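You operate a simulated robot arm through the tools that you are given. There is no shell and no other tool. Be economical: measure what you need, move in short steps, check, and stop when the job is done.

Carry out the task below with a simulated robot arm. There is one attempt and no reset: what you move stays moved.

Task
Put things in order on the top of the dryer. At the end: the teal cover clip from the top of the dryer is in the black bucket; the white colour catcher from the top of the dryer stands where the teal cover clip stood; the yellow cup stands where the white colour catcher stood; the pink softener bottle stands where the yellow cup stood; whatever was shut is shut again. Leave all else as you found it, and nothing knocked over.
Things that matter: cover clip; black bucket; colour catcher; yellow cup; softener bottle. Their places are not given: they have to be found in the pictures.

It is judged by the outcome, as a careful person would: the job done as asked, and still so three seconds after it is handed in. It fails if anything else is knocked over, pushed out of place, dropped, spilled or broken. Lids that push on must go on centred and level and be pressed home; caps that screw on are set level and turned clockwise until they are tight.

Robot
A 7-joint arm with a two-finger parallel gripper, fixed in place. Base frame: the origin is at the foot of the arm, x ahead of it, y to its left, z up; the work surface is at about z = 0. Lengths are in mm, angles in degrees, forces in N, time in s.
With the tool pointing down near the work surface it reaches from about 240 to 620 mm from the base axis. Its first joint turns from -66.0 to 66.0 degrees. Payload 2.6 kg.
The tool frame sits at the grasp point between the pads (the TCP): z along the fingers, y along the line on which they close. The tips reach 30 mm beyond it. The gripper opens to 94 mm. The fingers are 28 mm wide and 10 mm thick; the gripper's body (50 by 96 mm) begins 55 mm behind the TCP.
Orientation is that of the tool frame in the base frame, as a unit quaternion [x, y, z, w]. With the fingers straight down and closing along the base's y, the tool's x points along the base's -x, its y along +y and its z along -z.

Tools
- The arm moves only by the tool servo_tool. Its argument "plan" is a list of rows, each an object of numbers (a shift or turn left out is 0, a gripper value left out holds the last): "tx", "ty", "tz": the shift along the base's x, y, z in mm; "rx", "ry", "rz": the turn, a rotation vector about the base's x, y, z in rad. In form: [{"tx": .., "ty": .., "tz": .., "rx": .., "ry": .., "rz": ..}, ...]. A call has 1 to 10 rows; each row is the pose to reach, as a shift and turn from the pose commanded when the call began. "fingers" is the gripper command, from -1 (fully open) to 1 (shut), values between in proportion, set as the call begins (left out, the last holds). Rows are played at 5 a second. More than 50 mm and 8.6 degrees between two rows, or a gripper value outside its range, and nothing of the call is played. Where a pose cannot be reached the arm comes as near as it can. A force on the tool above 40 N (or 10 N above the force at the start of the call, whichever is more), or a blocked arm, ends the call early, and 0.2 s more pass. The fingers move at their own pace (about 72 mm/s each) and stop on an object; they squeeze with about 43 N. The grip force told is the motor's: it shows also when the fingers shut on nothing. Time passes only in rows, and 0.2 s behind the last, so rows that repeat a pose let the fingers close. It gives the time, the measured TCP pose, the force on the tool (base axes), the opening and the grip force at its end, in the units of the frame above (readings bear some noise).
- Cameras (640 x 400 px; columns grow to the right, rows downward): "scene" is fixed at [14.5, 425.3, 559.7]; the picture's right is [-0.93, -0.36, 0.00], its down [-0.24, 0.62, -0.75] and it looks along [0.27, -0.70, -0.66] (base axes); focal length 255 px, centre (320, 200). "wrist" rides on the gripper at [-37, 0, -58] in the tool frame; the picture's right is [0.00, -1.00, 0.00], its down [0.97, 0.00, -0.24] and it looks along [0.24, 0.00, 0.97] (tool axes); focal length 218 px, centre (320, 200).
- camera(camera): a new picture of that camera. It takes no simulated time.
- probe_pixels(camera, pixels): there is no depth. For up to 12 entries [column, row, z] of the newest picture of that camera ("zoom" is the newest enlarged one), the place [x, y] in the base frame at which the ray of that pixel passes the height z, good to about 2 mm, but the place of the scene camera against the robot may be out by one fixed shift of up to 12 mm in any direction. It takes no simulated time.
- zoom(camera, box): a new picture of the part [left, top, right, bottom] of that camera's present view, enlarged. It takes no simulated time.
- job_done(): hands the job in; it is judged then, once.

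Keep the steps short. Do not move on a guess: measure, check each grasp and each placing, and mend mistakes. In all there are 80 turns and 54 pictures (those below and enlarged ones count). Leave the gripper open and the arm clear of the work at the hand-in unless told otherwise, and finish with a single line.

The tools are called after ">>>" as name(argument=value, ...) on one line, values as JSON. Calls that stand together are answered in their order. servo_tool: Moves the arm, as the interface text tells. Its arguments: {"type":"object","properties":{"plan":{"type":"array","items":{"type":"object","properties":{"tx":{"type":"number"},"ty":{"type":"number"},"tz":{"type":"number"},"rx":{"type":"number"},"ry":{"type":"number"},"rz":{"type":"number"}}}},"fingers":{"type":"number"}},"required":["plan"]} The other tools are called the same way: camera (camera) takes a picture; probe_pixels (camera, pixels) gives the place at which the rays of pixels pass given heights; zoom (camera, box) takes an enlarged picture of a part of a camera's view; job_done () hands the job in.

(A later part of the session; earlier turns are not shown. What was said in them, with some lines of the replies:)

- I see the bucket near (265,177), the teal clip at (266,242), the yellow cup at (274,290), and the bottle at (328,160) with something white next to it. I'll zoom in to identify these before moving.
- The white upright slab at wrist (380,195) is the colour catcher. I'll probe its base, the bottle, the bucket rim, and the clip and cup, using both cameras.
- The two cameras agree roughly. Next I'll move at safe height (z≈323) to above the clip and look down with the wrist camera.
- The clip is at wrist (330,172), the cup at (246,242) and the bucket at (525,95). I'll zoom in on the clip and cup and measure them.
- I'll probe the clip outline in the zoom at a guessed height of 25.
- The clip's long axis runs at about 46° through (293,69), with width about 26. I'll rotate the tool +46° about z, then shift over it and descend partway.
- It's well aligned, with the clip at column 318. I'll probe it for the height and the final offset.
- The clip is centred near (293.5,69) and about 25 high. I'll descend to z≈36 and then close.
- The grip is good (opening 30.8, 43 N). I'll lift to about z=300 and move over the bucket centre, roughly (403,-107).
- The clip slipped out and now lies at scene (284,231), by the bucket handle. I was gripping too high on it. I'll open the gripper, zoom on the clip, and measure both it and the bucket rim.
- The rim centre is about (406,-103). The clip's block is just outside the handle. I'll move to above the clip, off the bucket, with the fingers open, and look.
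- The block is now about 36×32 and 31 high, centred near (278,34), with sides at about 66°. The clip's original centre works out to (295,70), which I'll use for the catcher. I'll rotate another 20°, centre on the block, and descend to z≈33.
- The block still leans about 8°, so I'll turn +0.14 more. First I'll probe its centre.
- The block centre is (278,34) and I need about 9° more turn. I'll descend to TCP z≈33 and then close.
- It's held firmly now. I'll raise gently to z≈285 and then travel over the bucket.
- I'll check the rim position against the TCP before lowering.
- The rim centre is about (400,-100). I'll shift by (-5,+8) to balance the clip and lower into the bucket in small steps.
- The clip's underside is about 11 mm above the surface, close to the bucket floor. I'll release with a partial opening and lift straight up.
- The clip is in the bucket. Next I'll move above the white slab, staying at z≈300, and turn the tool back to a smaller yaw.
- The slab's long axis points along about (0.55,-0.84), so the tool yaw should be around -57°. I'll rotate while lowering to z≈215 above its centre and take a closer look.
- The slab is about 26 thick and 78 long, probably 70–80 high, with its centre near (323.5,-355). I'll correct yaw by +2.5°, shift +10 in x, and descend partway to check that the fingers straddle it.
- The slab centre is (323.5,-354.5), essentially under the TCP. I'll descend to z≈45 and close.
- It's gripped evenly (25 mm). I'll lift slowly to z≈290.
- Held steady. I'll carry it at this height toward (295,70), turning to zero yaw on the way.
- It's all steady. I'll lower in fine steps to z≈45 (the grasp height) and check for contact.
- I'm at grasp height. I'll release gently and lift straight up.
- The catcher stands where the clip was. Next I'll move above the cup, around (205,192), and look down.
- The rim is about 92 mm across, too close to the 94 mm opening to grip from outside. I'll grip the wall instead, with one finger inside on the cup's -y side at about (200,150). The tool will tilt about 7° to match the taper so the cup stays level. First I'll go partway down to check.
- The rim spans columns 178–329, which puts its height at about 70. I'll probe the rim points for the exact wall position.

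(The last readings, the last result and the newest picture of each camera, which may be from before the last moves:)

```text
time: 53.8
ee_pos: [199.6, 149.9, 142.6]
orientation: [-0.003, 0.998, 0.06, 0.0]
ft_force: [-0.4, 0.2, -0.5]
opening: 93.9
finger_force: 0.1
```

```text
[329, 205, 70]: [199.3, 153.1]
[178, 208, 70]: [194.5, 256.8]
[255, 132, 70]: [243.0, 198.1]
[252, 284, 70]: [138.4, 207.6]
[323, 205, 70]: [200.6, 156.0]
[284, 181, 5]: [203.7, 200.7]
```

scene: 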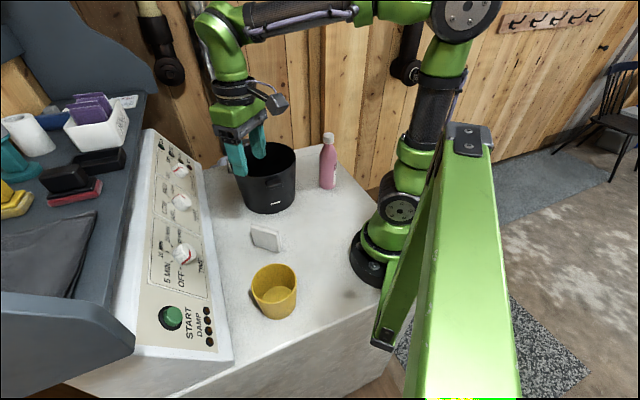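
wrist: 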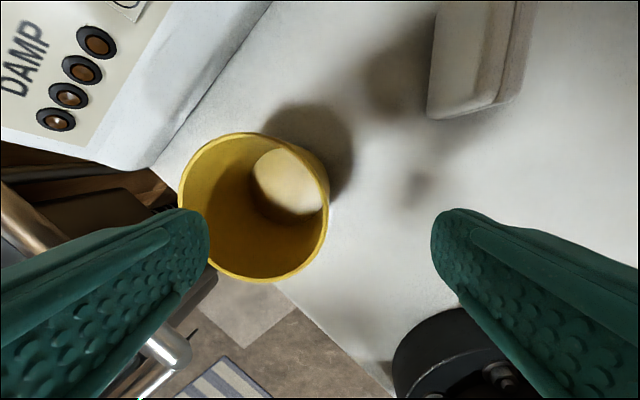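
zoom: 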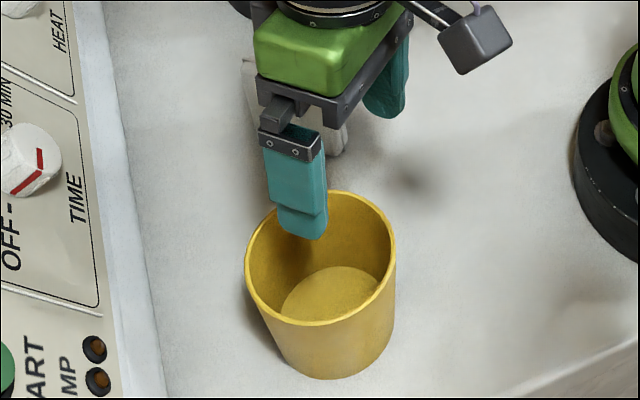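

Comparing views, the rim is at z≈87 with diameter about 89, and the cup centre is (200,196.5). The wall's mid-line is at y≈154. I'll descend so the fingers straddle the wall with TCP z≈78.

>>> servo_tool(plan=[{"ty": 4, "tz": -15, "rx": -0.02}, {"ty": 4, "tz": -30, "rx": -0.02}, {"ty": 4, "tz": -45, "rx": -0.02}, {"ty": 4, "tz": -56, "rx": -0.02}, {"ty": 4, "tz": -64, "rx": -0.02}, {"ty": 4, "tz": -64, "rx": -0.02}])

>>> camera(camera="wrist")

>>> zoom(camera="scene", box=[214, 206, 334, 326])

```text
time: 55.2
ee_pos: [198.8, 153.0, 80.3]
orientation: [-0.002, 0.999, 0.05, 0.001]
ft_force: [-0.1, 0.3, -0.9]
opening: 93.9
finger_force: 0.1
```

```text
17 pictures are left
```

wrist: 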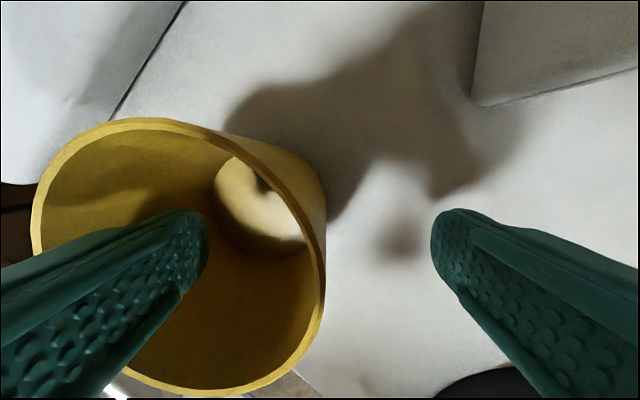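

```text
3.33 times, centred on (274, 266) of scene
```

zoom: 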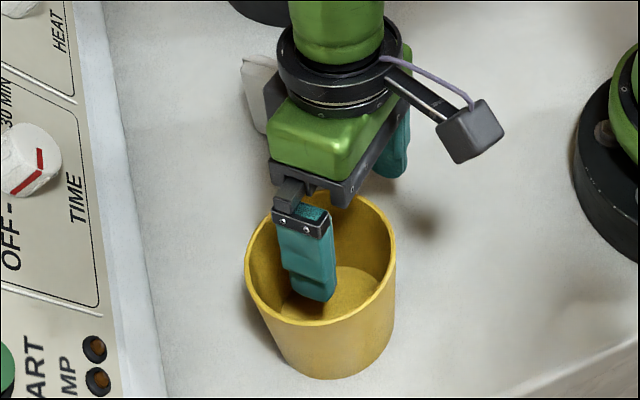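

The fingers straddle the wall. I'll check x-centring on the wall with a probe.

>>> probe_pixels(camera="wrist", pixels=[[325, 258, 87], [32, 245, 87], [165, 118, 87], [185, 397, 87], [312, 180, 0], [325, 215, 0]])

```text
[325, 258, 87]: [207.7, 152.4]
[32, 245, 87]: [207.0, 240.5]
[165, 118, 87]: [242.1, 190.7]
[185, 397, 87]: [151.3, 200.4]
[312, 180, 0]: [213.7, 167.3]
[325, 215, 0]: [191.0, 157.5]
```

It's centred: the cup centre is (198.5,196.5), and the wall taper is about 4°. I'll trim the tilt slightly and close.

>>> servo_tool(plan=[{"rx": -0.03, "ty": 1}, {"rx": -0.03, "ty": 1}, {"rx": -0.03, "ty": 1}])

>>> servo_tool(plan=[{"tz": 0}, {"tz": 0}, {"tz": 0}, {"tz": 0}, {"tz": 0}, {"tz": 0}], fingers=1)

>>> servo_tool(plan=[{"tz": 3}, {"tz": 8}, {"tz": 15}, {"tz": 24}, {"tz": 35}, {"tz": 46}, {"tz": 54}, {"tz": 58}, {"tz": 58}])

>>> camera(camera="wrist")

>>> zoom(camera="scene", box=[214, 206, 334, 326])

```text
time: 56.0
ee_pos: [199.6, 154.0, 81.1]
orientation: [-0.003, 0.999, 0.034, 0.0]
ft_force: [0.1, -0.1, 0.3]
opening: 94.0
finger_force: 0.0
```

```text
time: 57.4
ee_pos: [199.1, 154.2, 80.4]
orientation: [-0.002, 0.999, 0.035, 0.0]
ft_force: [0.2, 0.0, 1.0]
opening: 8.9
finger_force: 42.5
```

```text
time: 59.4
ee_pos: [199.2, 155.3, 139.2]
orientation: [-0.003, 0.999, 0.035, 0.001]
ft_force: [0.3, -0.3, -0.8]
opening: 8.9
finger_force: 42.3
```

```text
15 pictures are left
```

wrist: 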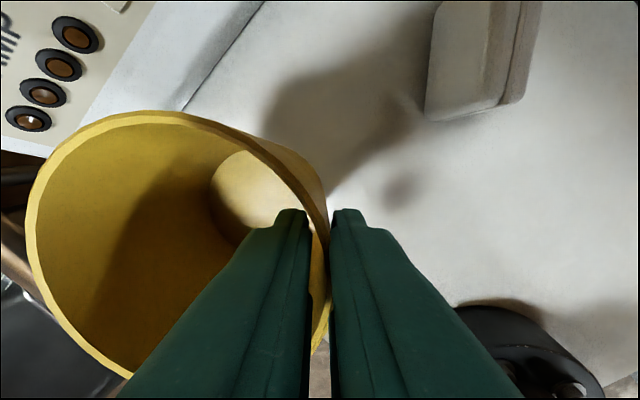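

```text
3.33 times, centred on (274, 266) of scene
```

zoom: 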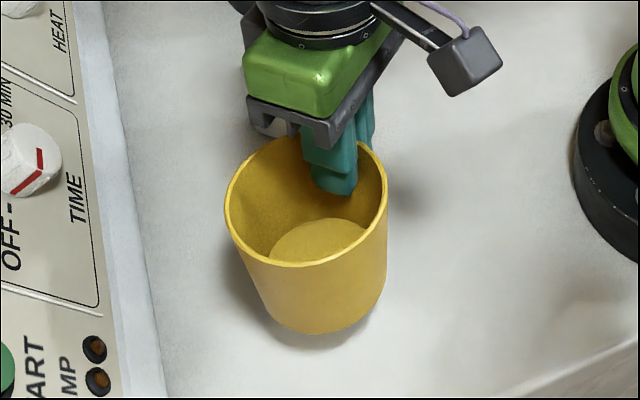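

The cup is held and level, its centre 42.5 mm to +y of the TCP. I'll raise to z≈320, then swing outward and toward the catcher's old place at (323.5,-354.5), so the TCP target is (324,-397).

>>> servo_tool(plan=[{"tz": 8}, {"tz": 25}, {"tz": 45}, {"tz": 68}, {"tz": 90}, {"tz": 112}, {"tz": 135}, {"tz": 155}, {"tz": 172}, {"tz": 180}])

>>> servo_tool(plan=[{"tx": 8, "ty": -6}, {"tx": 24, "ty": -18}, {"tx": 42, "ty": -35}, {"tx": 62, "ty": -55}, {"tx": 82, "ty": -75}, {"tx": 100, "ty": -98}, {"tx": 115, "ty": -122}, {"tx": 122, "ty": -146}, {"tx": 125, "ty": -168}, {"tx": 125, "ty": -190}])

>>> servo_tool(plan=[{"ty": -25}, {"ty": -50}, {"ty": -75}, {"ty": -100}, {"ty": -125}, {"ty": -150}, {"ty": -175}, {"ty": -200}, {"ty": -220}, {"ty": -240}])

>>> servo_tool(plan=[{"ty": -20}, {"ty": -42}, {"ty": -65}, {"ty": -88}, {"ty": -108}, {"ty": -118}, {"ty": -122}, {"ty": -122}])

>>> camera(camera="wrist")

```text
time: 61.6
ee_pos: [198.3, 152.9, 317.3]
orientation: [-0.002, 0.999, 0.035, 0.0]
ft_force: [0.1, 0.6, -1.2]
opening: 8.9
finger_force: 42.0
```

```text
time: 63.8
ee_pos: [324.6, -36.3, 317.7]
orientation: [-0.003, 0.999, 0.035, 0.0]
ft_force: [0.3, 0.6, -0.1]
opening: 8.8
finger_force: 42.7
```

```text
time: 66.0
ee_pos: [324.8, -277.1, 320.0]
orientation: [-0.003, 0.999, 0.034, 0.0]
ft_force: [0.0, -0.5, -0.9]
opening: 8.8
finger_force: 42.4
```

```text
time: 67.8
ee_pos: [323.1, -400.1, 318.5]
orientation: [-0.003, 0.999, 0.035, -0.001]
ft_force: [0.2, 0.3, -0.7]
opening: 8.8
finger_force: 43.0
```

```text
13 pictures are left
```

wrist: 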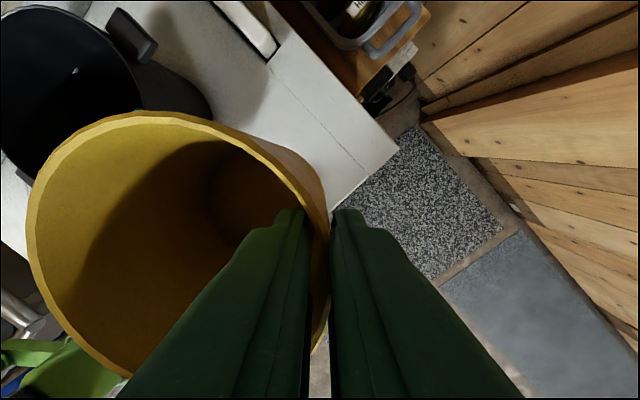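

The cup is clear of the bottle, which is about 140 mm away centre to centre. I'll lower, correcting y by +3.

>>> servo_tool(plan=[{"ty": 1, "tz": -10}, {"ty": 2, "tz": -30}, {"ty": 2, "tz": -55}, {"ty": 2, "tz": -80}, {"ty": 2, "tz": -105}, {"ty": 2, "tz": -130}, {"ty": 2, "tz": -155}, {"ty": 2, "tz": -178}, {"ty": 2, "tz": -196}, {"ty": 2, "tz": -205}])

>>> servo_tool(plan=[{"tz": -8}, {"tz": -15}, {"tz": -21}, {"tz": -26}, {"tz": -30}, {"tz": -32.5}, {"tz": -32.5}])

>>> zoom(camera="scene", box=[264, 100, 384, 220])

```text
time: 70.0
ee_pos: [324.1, -396.5, 114.8]
orientation: [-0.002, 0.999, 0.034, 0.001]
ft_force: [-0.2, -0.9, -1.2]
opening: 8.6
finger_force: 43.4
```

```text
time: 71.6
ee_pos: [323.6, -395.9, 81.5]
orientation: [-0.003, 0.999, 0.036, 0.0]
ft_force: [0.5, 0.9, -0.6]
opening: 9.1
finger_force: 42.9
```

```text
3.33 times, centred on (324, 160) of scene
```

zoom: 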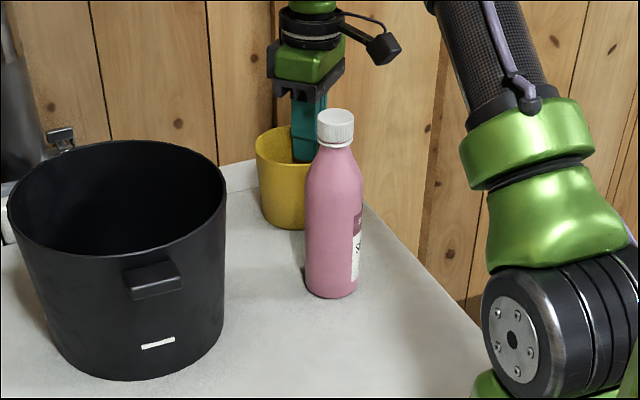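

The cup is at its original height. I'll settle it 1 mm lower, release with a small opening, and lift.

>>> servo_tool(plan=[{"tz": -0.5}, {"tz": -1}, {"tz": -1}])

>>> servo_tool(plan=[{"tz": 0}, {"tz": 0}, {"tz": 0}, {"tz": 0}], fingers=-0.1)

>>> servo_tool(plan=[{"tz": 15}, {"tz": 40}, {"tz": 70}, {"tz": 105}, {"tz": 140}, {"tz": 175}, {"tz": 210}, {"tz": 230}, {"tz": 230}])

>>> camera(camera="wrist")

```text
time: 72.4
ee_pos: [324.3, -396.1, 80.1]
orientation: [-0.003, 0.999, 0.035, 0.0]
ft_force: [0.6, 0.6, 0.2]
opening: 8.7
finger_force: 42.3
```

```text
time: 73.4
ee_pos: [324.5, -396.1, 82.4]
orientation: [-0.003, 0.999, 0.035, 0.0]
ft_force: [-0.7, 0.0, 0.4]
opening: 51.9
finger_force: 0.1
```

```text
time: 75.4
ee_pos: [323.7, -397.0, 312.4]
orientation: [-0.003, 0.999, 0.036, 0.0]
ft_force: [-0.1, -0.8, 0.4]
opening: 51.7
finger_force: 0.1
```

```text
11 pictures are left
```

wrist: 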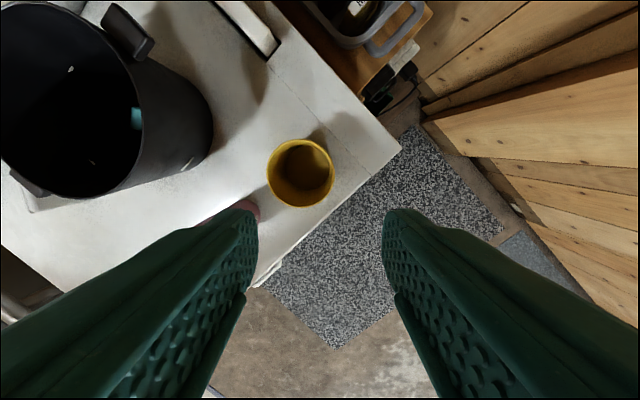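

The cup stands in place. Next is the bottle: I'll level the tool, move above (238,-245) at this height, and look.

>>> servo_tool(plan=[{"tx": -12, "ty": 20, "rx": -0.02}, {"tx": -26, "ty": 45, "rx": -0.05}, {"tx": -42, "ty": 75, "rx": -0.07}, {"tx": -60, "ty": 105, "rx": -0.07}, {"tx": -75, "ty": 130, "rx": -0.07}, {"tx": -86, "ty": 152, "rx": -0.07}, {"tx": -86, "ty": 152, "rx": -0.07}], fingers=-1)

>>> camera(camera="wrist")

>>> zoom(camera="scene", box=[284, 110, 384, 210])

```text
time: 77.0
ee_pos: [236.4, -242.9, 309.6]
orientation: [-0.003, 1.0, -0.001, 0.0]
ft_force: [0.1, -0.1, 0.1]
opening: 93.9
finger_force: 0.0
```

```text
10 pictures are left
```

wrist: 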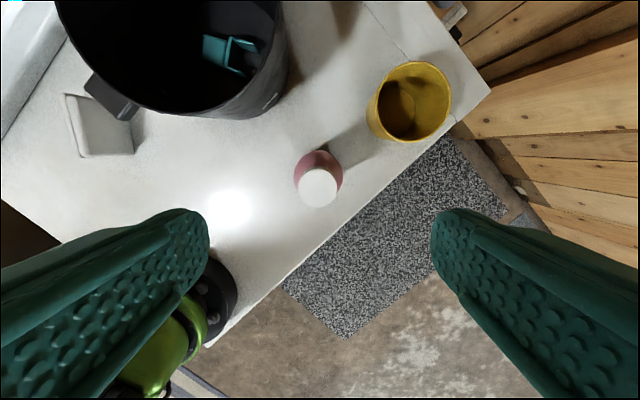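

```text
4.00 times, centred on (334, 160) of scene
```

zoom: 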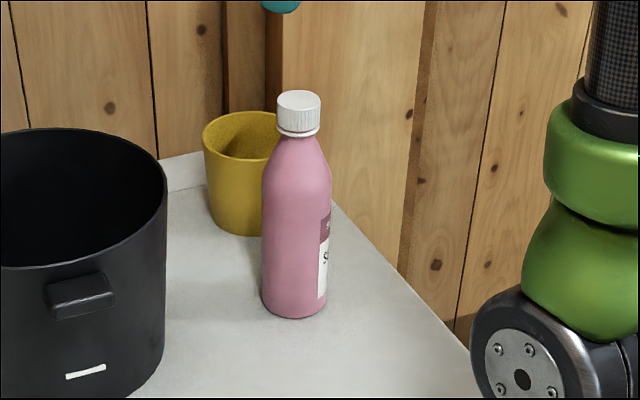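

>>> probe_pixels(camera="scene", pixels=[[327.5, 186.5, 0], [328.5, 134.8, 150], [328.5, 134.8, 165], [328.5, 134.8, 180], [328.5, 134.8, 195]])

>>> probe_pixels(camera="wrist", pixels=[[318, 188, 150], [318, 188, 165], [318, 188, 180], [299, 188, 165], [338, 188, 165], [318, 150, 60], [294, 175, 110], [344, 175, 110]])

```text
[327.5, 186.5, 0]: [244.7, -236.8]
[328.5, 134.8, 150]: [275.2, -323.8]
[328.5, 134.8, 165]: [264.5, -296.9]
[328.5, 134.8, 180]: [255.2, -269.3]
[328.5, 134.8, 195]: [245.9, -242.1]
```

```text
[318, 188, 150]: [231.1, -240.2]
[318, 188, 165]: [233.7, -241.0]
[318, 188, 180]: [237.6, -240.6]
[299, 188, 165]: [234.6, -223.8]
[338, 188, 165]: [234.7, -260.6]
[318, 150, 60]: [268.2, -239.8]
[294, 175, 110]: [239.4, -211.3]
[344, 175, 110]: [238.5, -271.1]
```

The bottle is about 195 tall. Its cap is about 31 wide, centred near (241,-241). I'll grip the cap, keeping the tips just below it and off the shoulder. I'll go partway down and check.

>>> servo_tool(plan=[{"tx": 2, "ty": 1, "tz": -15}, {"tx": 5, "ty": 2, "tz": -35}, {"tx": 5, "ty": 2, "tz": -55}, {"tx": 5, "ty": 2, "tz": -70}, {"tx": 5, "ty": 2, "tz": -70}])

>>> camera(camera="wrist")

>>> zoom(camera="scene", box=[284, 90, 384, 190])

```text
time: 78.2
ee_pos: [241.9, -241.3, 240.7]
orientation: [-0.003, 1.0, 0.0, 0.0]
ft_force: [0.1, -0.1, 1.1]
opening: 94.1
finger_force: 0.1
```

```text
8 pictures are left
```

wrist: 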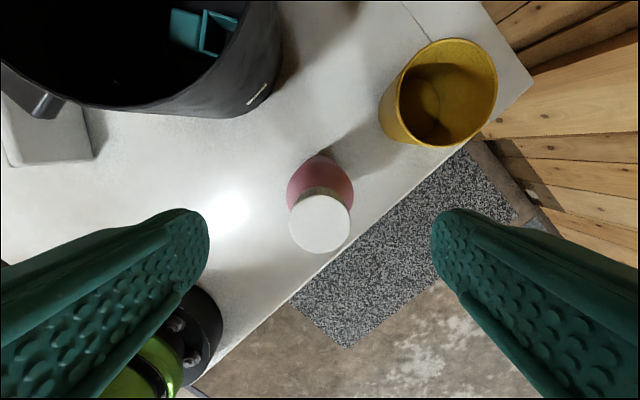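

```text
4.00 times, centred on (334, 140) of scene
```

zoom: 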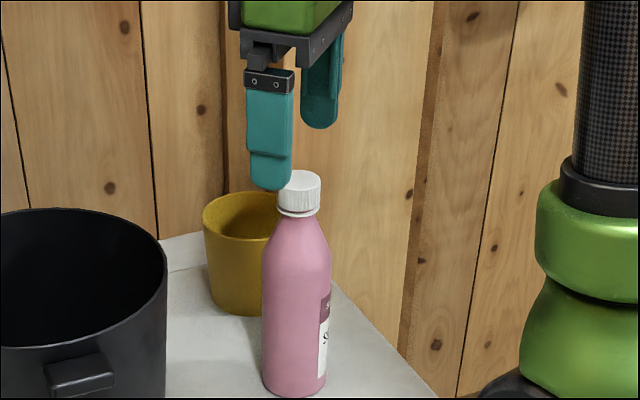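

>>> probe_pixels(camera="wrist", pixels=[[320, 223, 165], [320, 223, 180], [320, 223, 195], [290, 223, 180], [351, 223, 180], [320, 158, 80], [287, 185, 100], [354, 185, 100]])

```text
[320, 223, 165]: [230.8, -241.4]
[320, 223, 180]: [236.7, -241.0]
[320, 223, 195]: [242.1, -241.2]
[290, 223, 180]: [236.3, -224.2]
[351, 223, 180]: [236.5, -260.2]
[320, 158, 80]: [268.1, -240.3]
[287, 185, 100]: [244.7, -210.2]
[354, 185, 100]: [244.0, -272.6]
```

The cap top is at about z=187 and its bottom at about 165, centred on (240,-241). I'll descend to z≈190 so the tips reach 160, then close.

>>> servo_tool(plan=[{"tx": -2, "tz": -15}, {"tx": -2, "tz": -30}, {"tx": -2, "tz": -42}, {"tx": -2, "tz": -50}, {"tx": -2, "tz": -50}])

>>> servo_tool(plan=[{"tz": 0}, {"tz": 0}, {"tz": 0}, {"tz": 0}, {"tz": 0}, {"tz": 0}], fingers=1)

>>> servo_tool(plan=[{"tz": 2}, {"tz": 5}, {"tz": 10}, {"tz": 16}, {"tz": 22}, {"tz": 26}, {"tz": 28}, {"tz": 28}])

>>> zoom(camera="scene", box=[274, 90, 384, 200])

```text
time: 79.4
ee_pos: [240.7, -241.5, 190.0]
orientation: [-0.003, 1.0, -0.001, 0.001]
ft_force: [-0.5, -0.7, 0.0]
opening: 94.2
finger_force: 0.1
```

```text
time: 80.8
ee_pos: [240.5, -242.1, 190.1]
orientation: [-0.003, 1.0, 0.0, 0.0]
ft_force: [-0.6, 1.3, -1.1]
opening: 30.9
finger_force: 42.6
```

```text
time: 82.6
ee_pos: [241.7, -241.6, 217.5]
orientation: [-0.003, 1.0, 0.0, 0.0]
ft_force: [0.1, 0.1, -4.7]
opening: 31.0
finger_force: 42.9
```

```text
3.64 times, centred on (329, 145) of scene
```

zoom: 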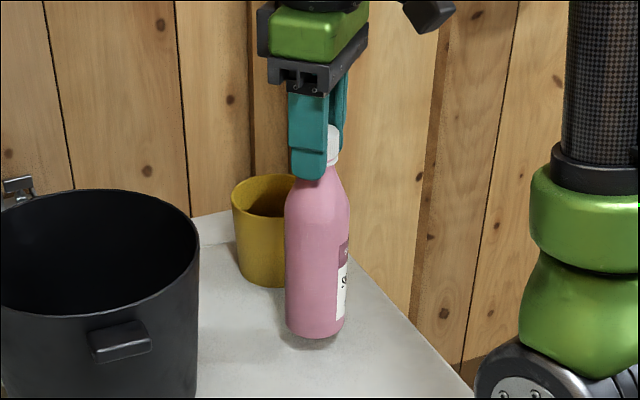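

The bottle is held upright (about 0.5 kg). I'll raise to z≈362 so its base clears everything, then carry it to the cup's old place at (198.5,196.5).

>>> servo_tool(plan=[{"tz": 5}, {"tz": 16}, {"tz": 32}, {"tz": 50}, {"tz": 70}, {"tz": 90}, {"tz": 110}, {"tz": 128}, {"tz": 140}, {"tz": 145}])

>>> servo_tool(plan=[{"tx": 2, "ty": 6}, {"tx": 8, "ty": 20}, {"tx": 15, "ty": 40}, {"tx": 23, "ty": 62}, {"tx": 31, "ty": 85}, {"tx": 39, "ty": 108}, {"tx": 46, "ty": 131}, {"tx": 52, "ty": 154}, {"tx": 56, "ty": 177}, {"tx": 58, "ty": 200}])

>>> servo_tool(plan=[{"tx": 0, "ty": 23}, {"tx": -2, "ty": 46}, {"tx": -6, "ty": 69}, {"tx": -13, "ty": 92}, {"tx": -22, "ty": 115}, {"tx": -33, "ty": 138}, {"tx": -46, "ty": 160}, {"tx": -60, "ty": 180}, {"tx": -74, "ty": 200}, {"tx": -84, "ty": 216}])

>>> servo_tool(plan=[{"tx": -8, "ty": 10}, {"tx": -14, "ty": 18}, {"tx": -16, "ty": 22}, {"tx": -16, "ty": 22}, {"tx": -16, "ty": 22}])

>>> camera(camera="scene")

```text
time: 84.8
ee_pos: [242.0, -241.9, 363.8]
orientation: [-0.003, 1.0, 0.0, 0.0]
ft_force: [-0.5, 0.3, -3.9]
opening: 31.0
finger_force: 43.5
```

```text
time: 87.0
ee_pos: [301.0, -42.3, 362.3]
orientation: [-0.002, 1.0, 0.0, 0.0]
ft_force: [0.8, 0.0, -3.9]
opening: 30.9
finger_force: 43.3
```

```text
time: 89.2
ee_pos: [215.0, 175.6, 363.0]
orientation: [-0.002, 1.0, 0.0, 0.0]
ft_force: [0.8, -0.1, -4.3]
opening: 30.9
finger_force: 43.2
```

```text
time: 90.4
ee_pos: [198.5, 196.5, 363.1]
orientation: [-0.003, 1.0, 0.001, 0.0]
ft_force: [0.4, -0.2, -3.7]
opening: 31.0
finger_force: 43.6
```

```text
5 pictures are left
```

scene: 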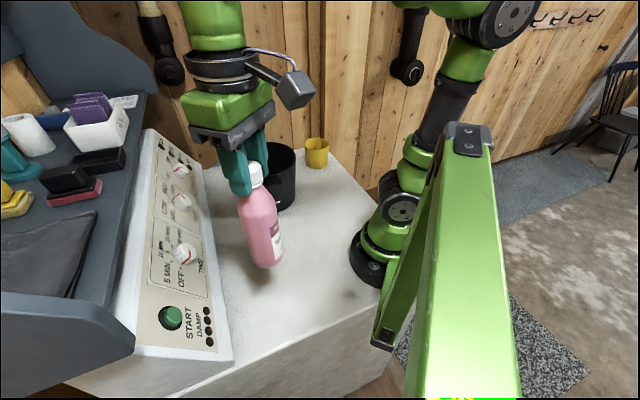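

The bottle is above the spot. I'll lower to just above the surface, then the last few mm in fine steps to the grasp height of z≈190.

>>> servo_tool(plan=[{"tz": -6}, {"tz": -20}, {"tz": -40}, {"tz": -62}, {"tz": -84}, {"tz": -106}, {"tz": -126}, {"tz": -144}, {"tz": -156}, {"tz": -162}])

>>> servo_tool(plan=[{"tz": -3}, {"tz": -5}, {"tz": -7}, {"tz": -9}, {"tz": -10}, {"tz": -10.5}, {"tz": -10.5}])

>>> zoom(camera="scene", box=[200, 180, 340, 330])

```text
time: 92.6
ee_pos: [199.4, 197.1, 201.4]
orientation: [-0.003, 1.0, 0.0, -0.001]
ft_force: [0.4, -0.5, -3.9]
opening: 30.7
finger_force: 43.3
```

```text
time: 94.2
ee_pos: [200.1, 196.3, 190.3]
orientation: [-0.003, 1.0, 0.001, 0.0]
ft_force: [0.3, -1.3, -0.6]
opening: 30.6
finger_force: 43.0
```

```text
2.67 times, centred on (270, 255) of scene
```

zoom: 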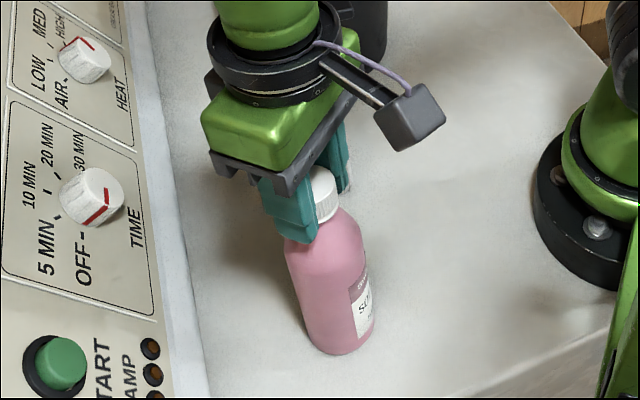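

The load has come off (force dropped to -0.6), so the bottle rests on the surface. I'll release and lift.

>>> servo_tool(plan=[{"tz": 0}, {"tz": 0}, {"tz": 0}, {"tz": 0}, {"tz": 0}], fingers=-0.6)

>>> servo_tool(plan=[{"tz": 8}, {"tz": 20}, {"tz": 40}, {"tz": 65}, {"tz": 90}, {"tz": 115}, {"tz": 130}, {"tz": 130}])

>>> servo_tool(plan=[{"tx": 25, "ty": -20}, {"tx": 50, "ty": -50}, {"tx": 75, "ty": -85}, {"tx": 90, "ty": -125}, {"tx": 100, "ty": -170}, {"tx": 105, "ty": -215}, {"tx": 110, "ty": -260}, {"tx": 115, "ty": -305}, {"tx": 120, "ty": -350}, {"tx": 120, "ty": -390}], fingers=-1)

>>> camera(camera="scene")

```text
time: 95.4
ee_pos: [198.6, 198.0, 190.9]
orientation: [-0.002, 1.0, 0.0, -0.001]
ft_force: [0.2, 0.8, -0.1]
opening: 75.2
finger_force: 0.1
```

```text
time: 97.2
ee_pos: [197.9, 197.6, 320.3]
orientation: [-0.003, 1.0, 0.0, 0.0]
ft_force: [0.1, 0.1, 0.2]
opening: 75.3
finger_force: 0.1
```

```text
time: 99.4
ee_pos: [320.6, -191.4, 320.7]
orientation: [-0.004, 1.0, 0.0, 0.0]
ft_force: [0.0, 0.4, -0.6]
opening: 94.2
finger_force: 0.1
```

```text
3 pictures are left
```

scene: 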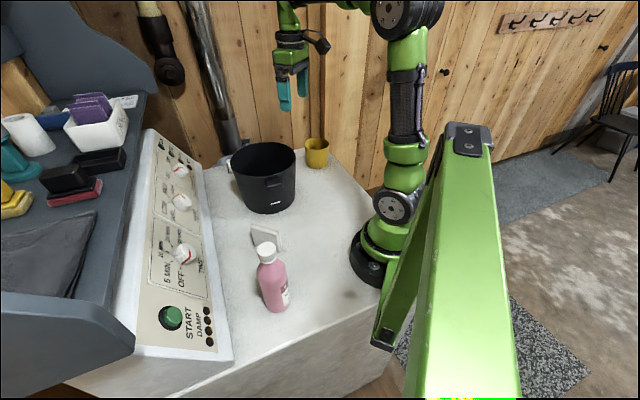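

Everything looks upright. One zoom to confirm the bottle and catcher are standing.

>>> zoom(camera="scene", box=[215, 130, 345, 330])

>>> probe_pixels(camera="scene", pixels=[[275, 304, 0], [266, 240, 35], [316, 165, 0]])

```text
2.00 times, centred on (280, 230) of scene
```

zoom: 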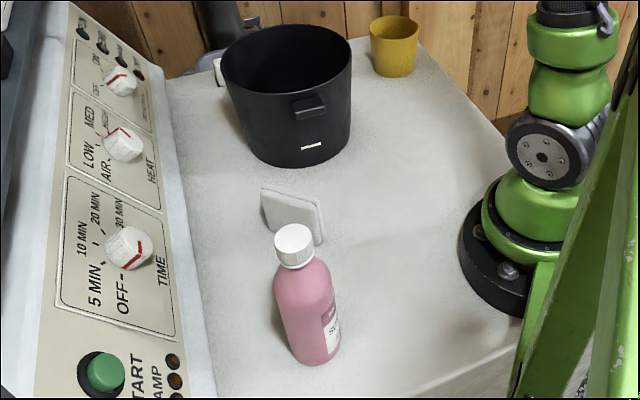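

```text
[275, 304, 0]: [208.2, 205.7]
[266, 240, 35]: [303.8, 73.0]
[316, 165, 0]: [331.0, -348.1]
```

The catcher, cup and bottle all stand upright in their places. The clip is in the bucket, nothing is open, and the arm is clear with the gripper open. I'm handing in.

>>> job_done()

```text
The job is handed in.
```

The job is handed in: the teal clip is in the bucket, and the catcher, cup and bottle each stand in their new places. The clip slipped from the gripper once onto the dryer top before I re-gripped it and put it in.
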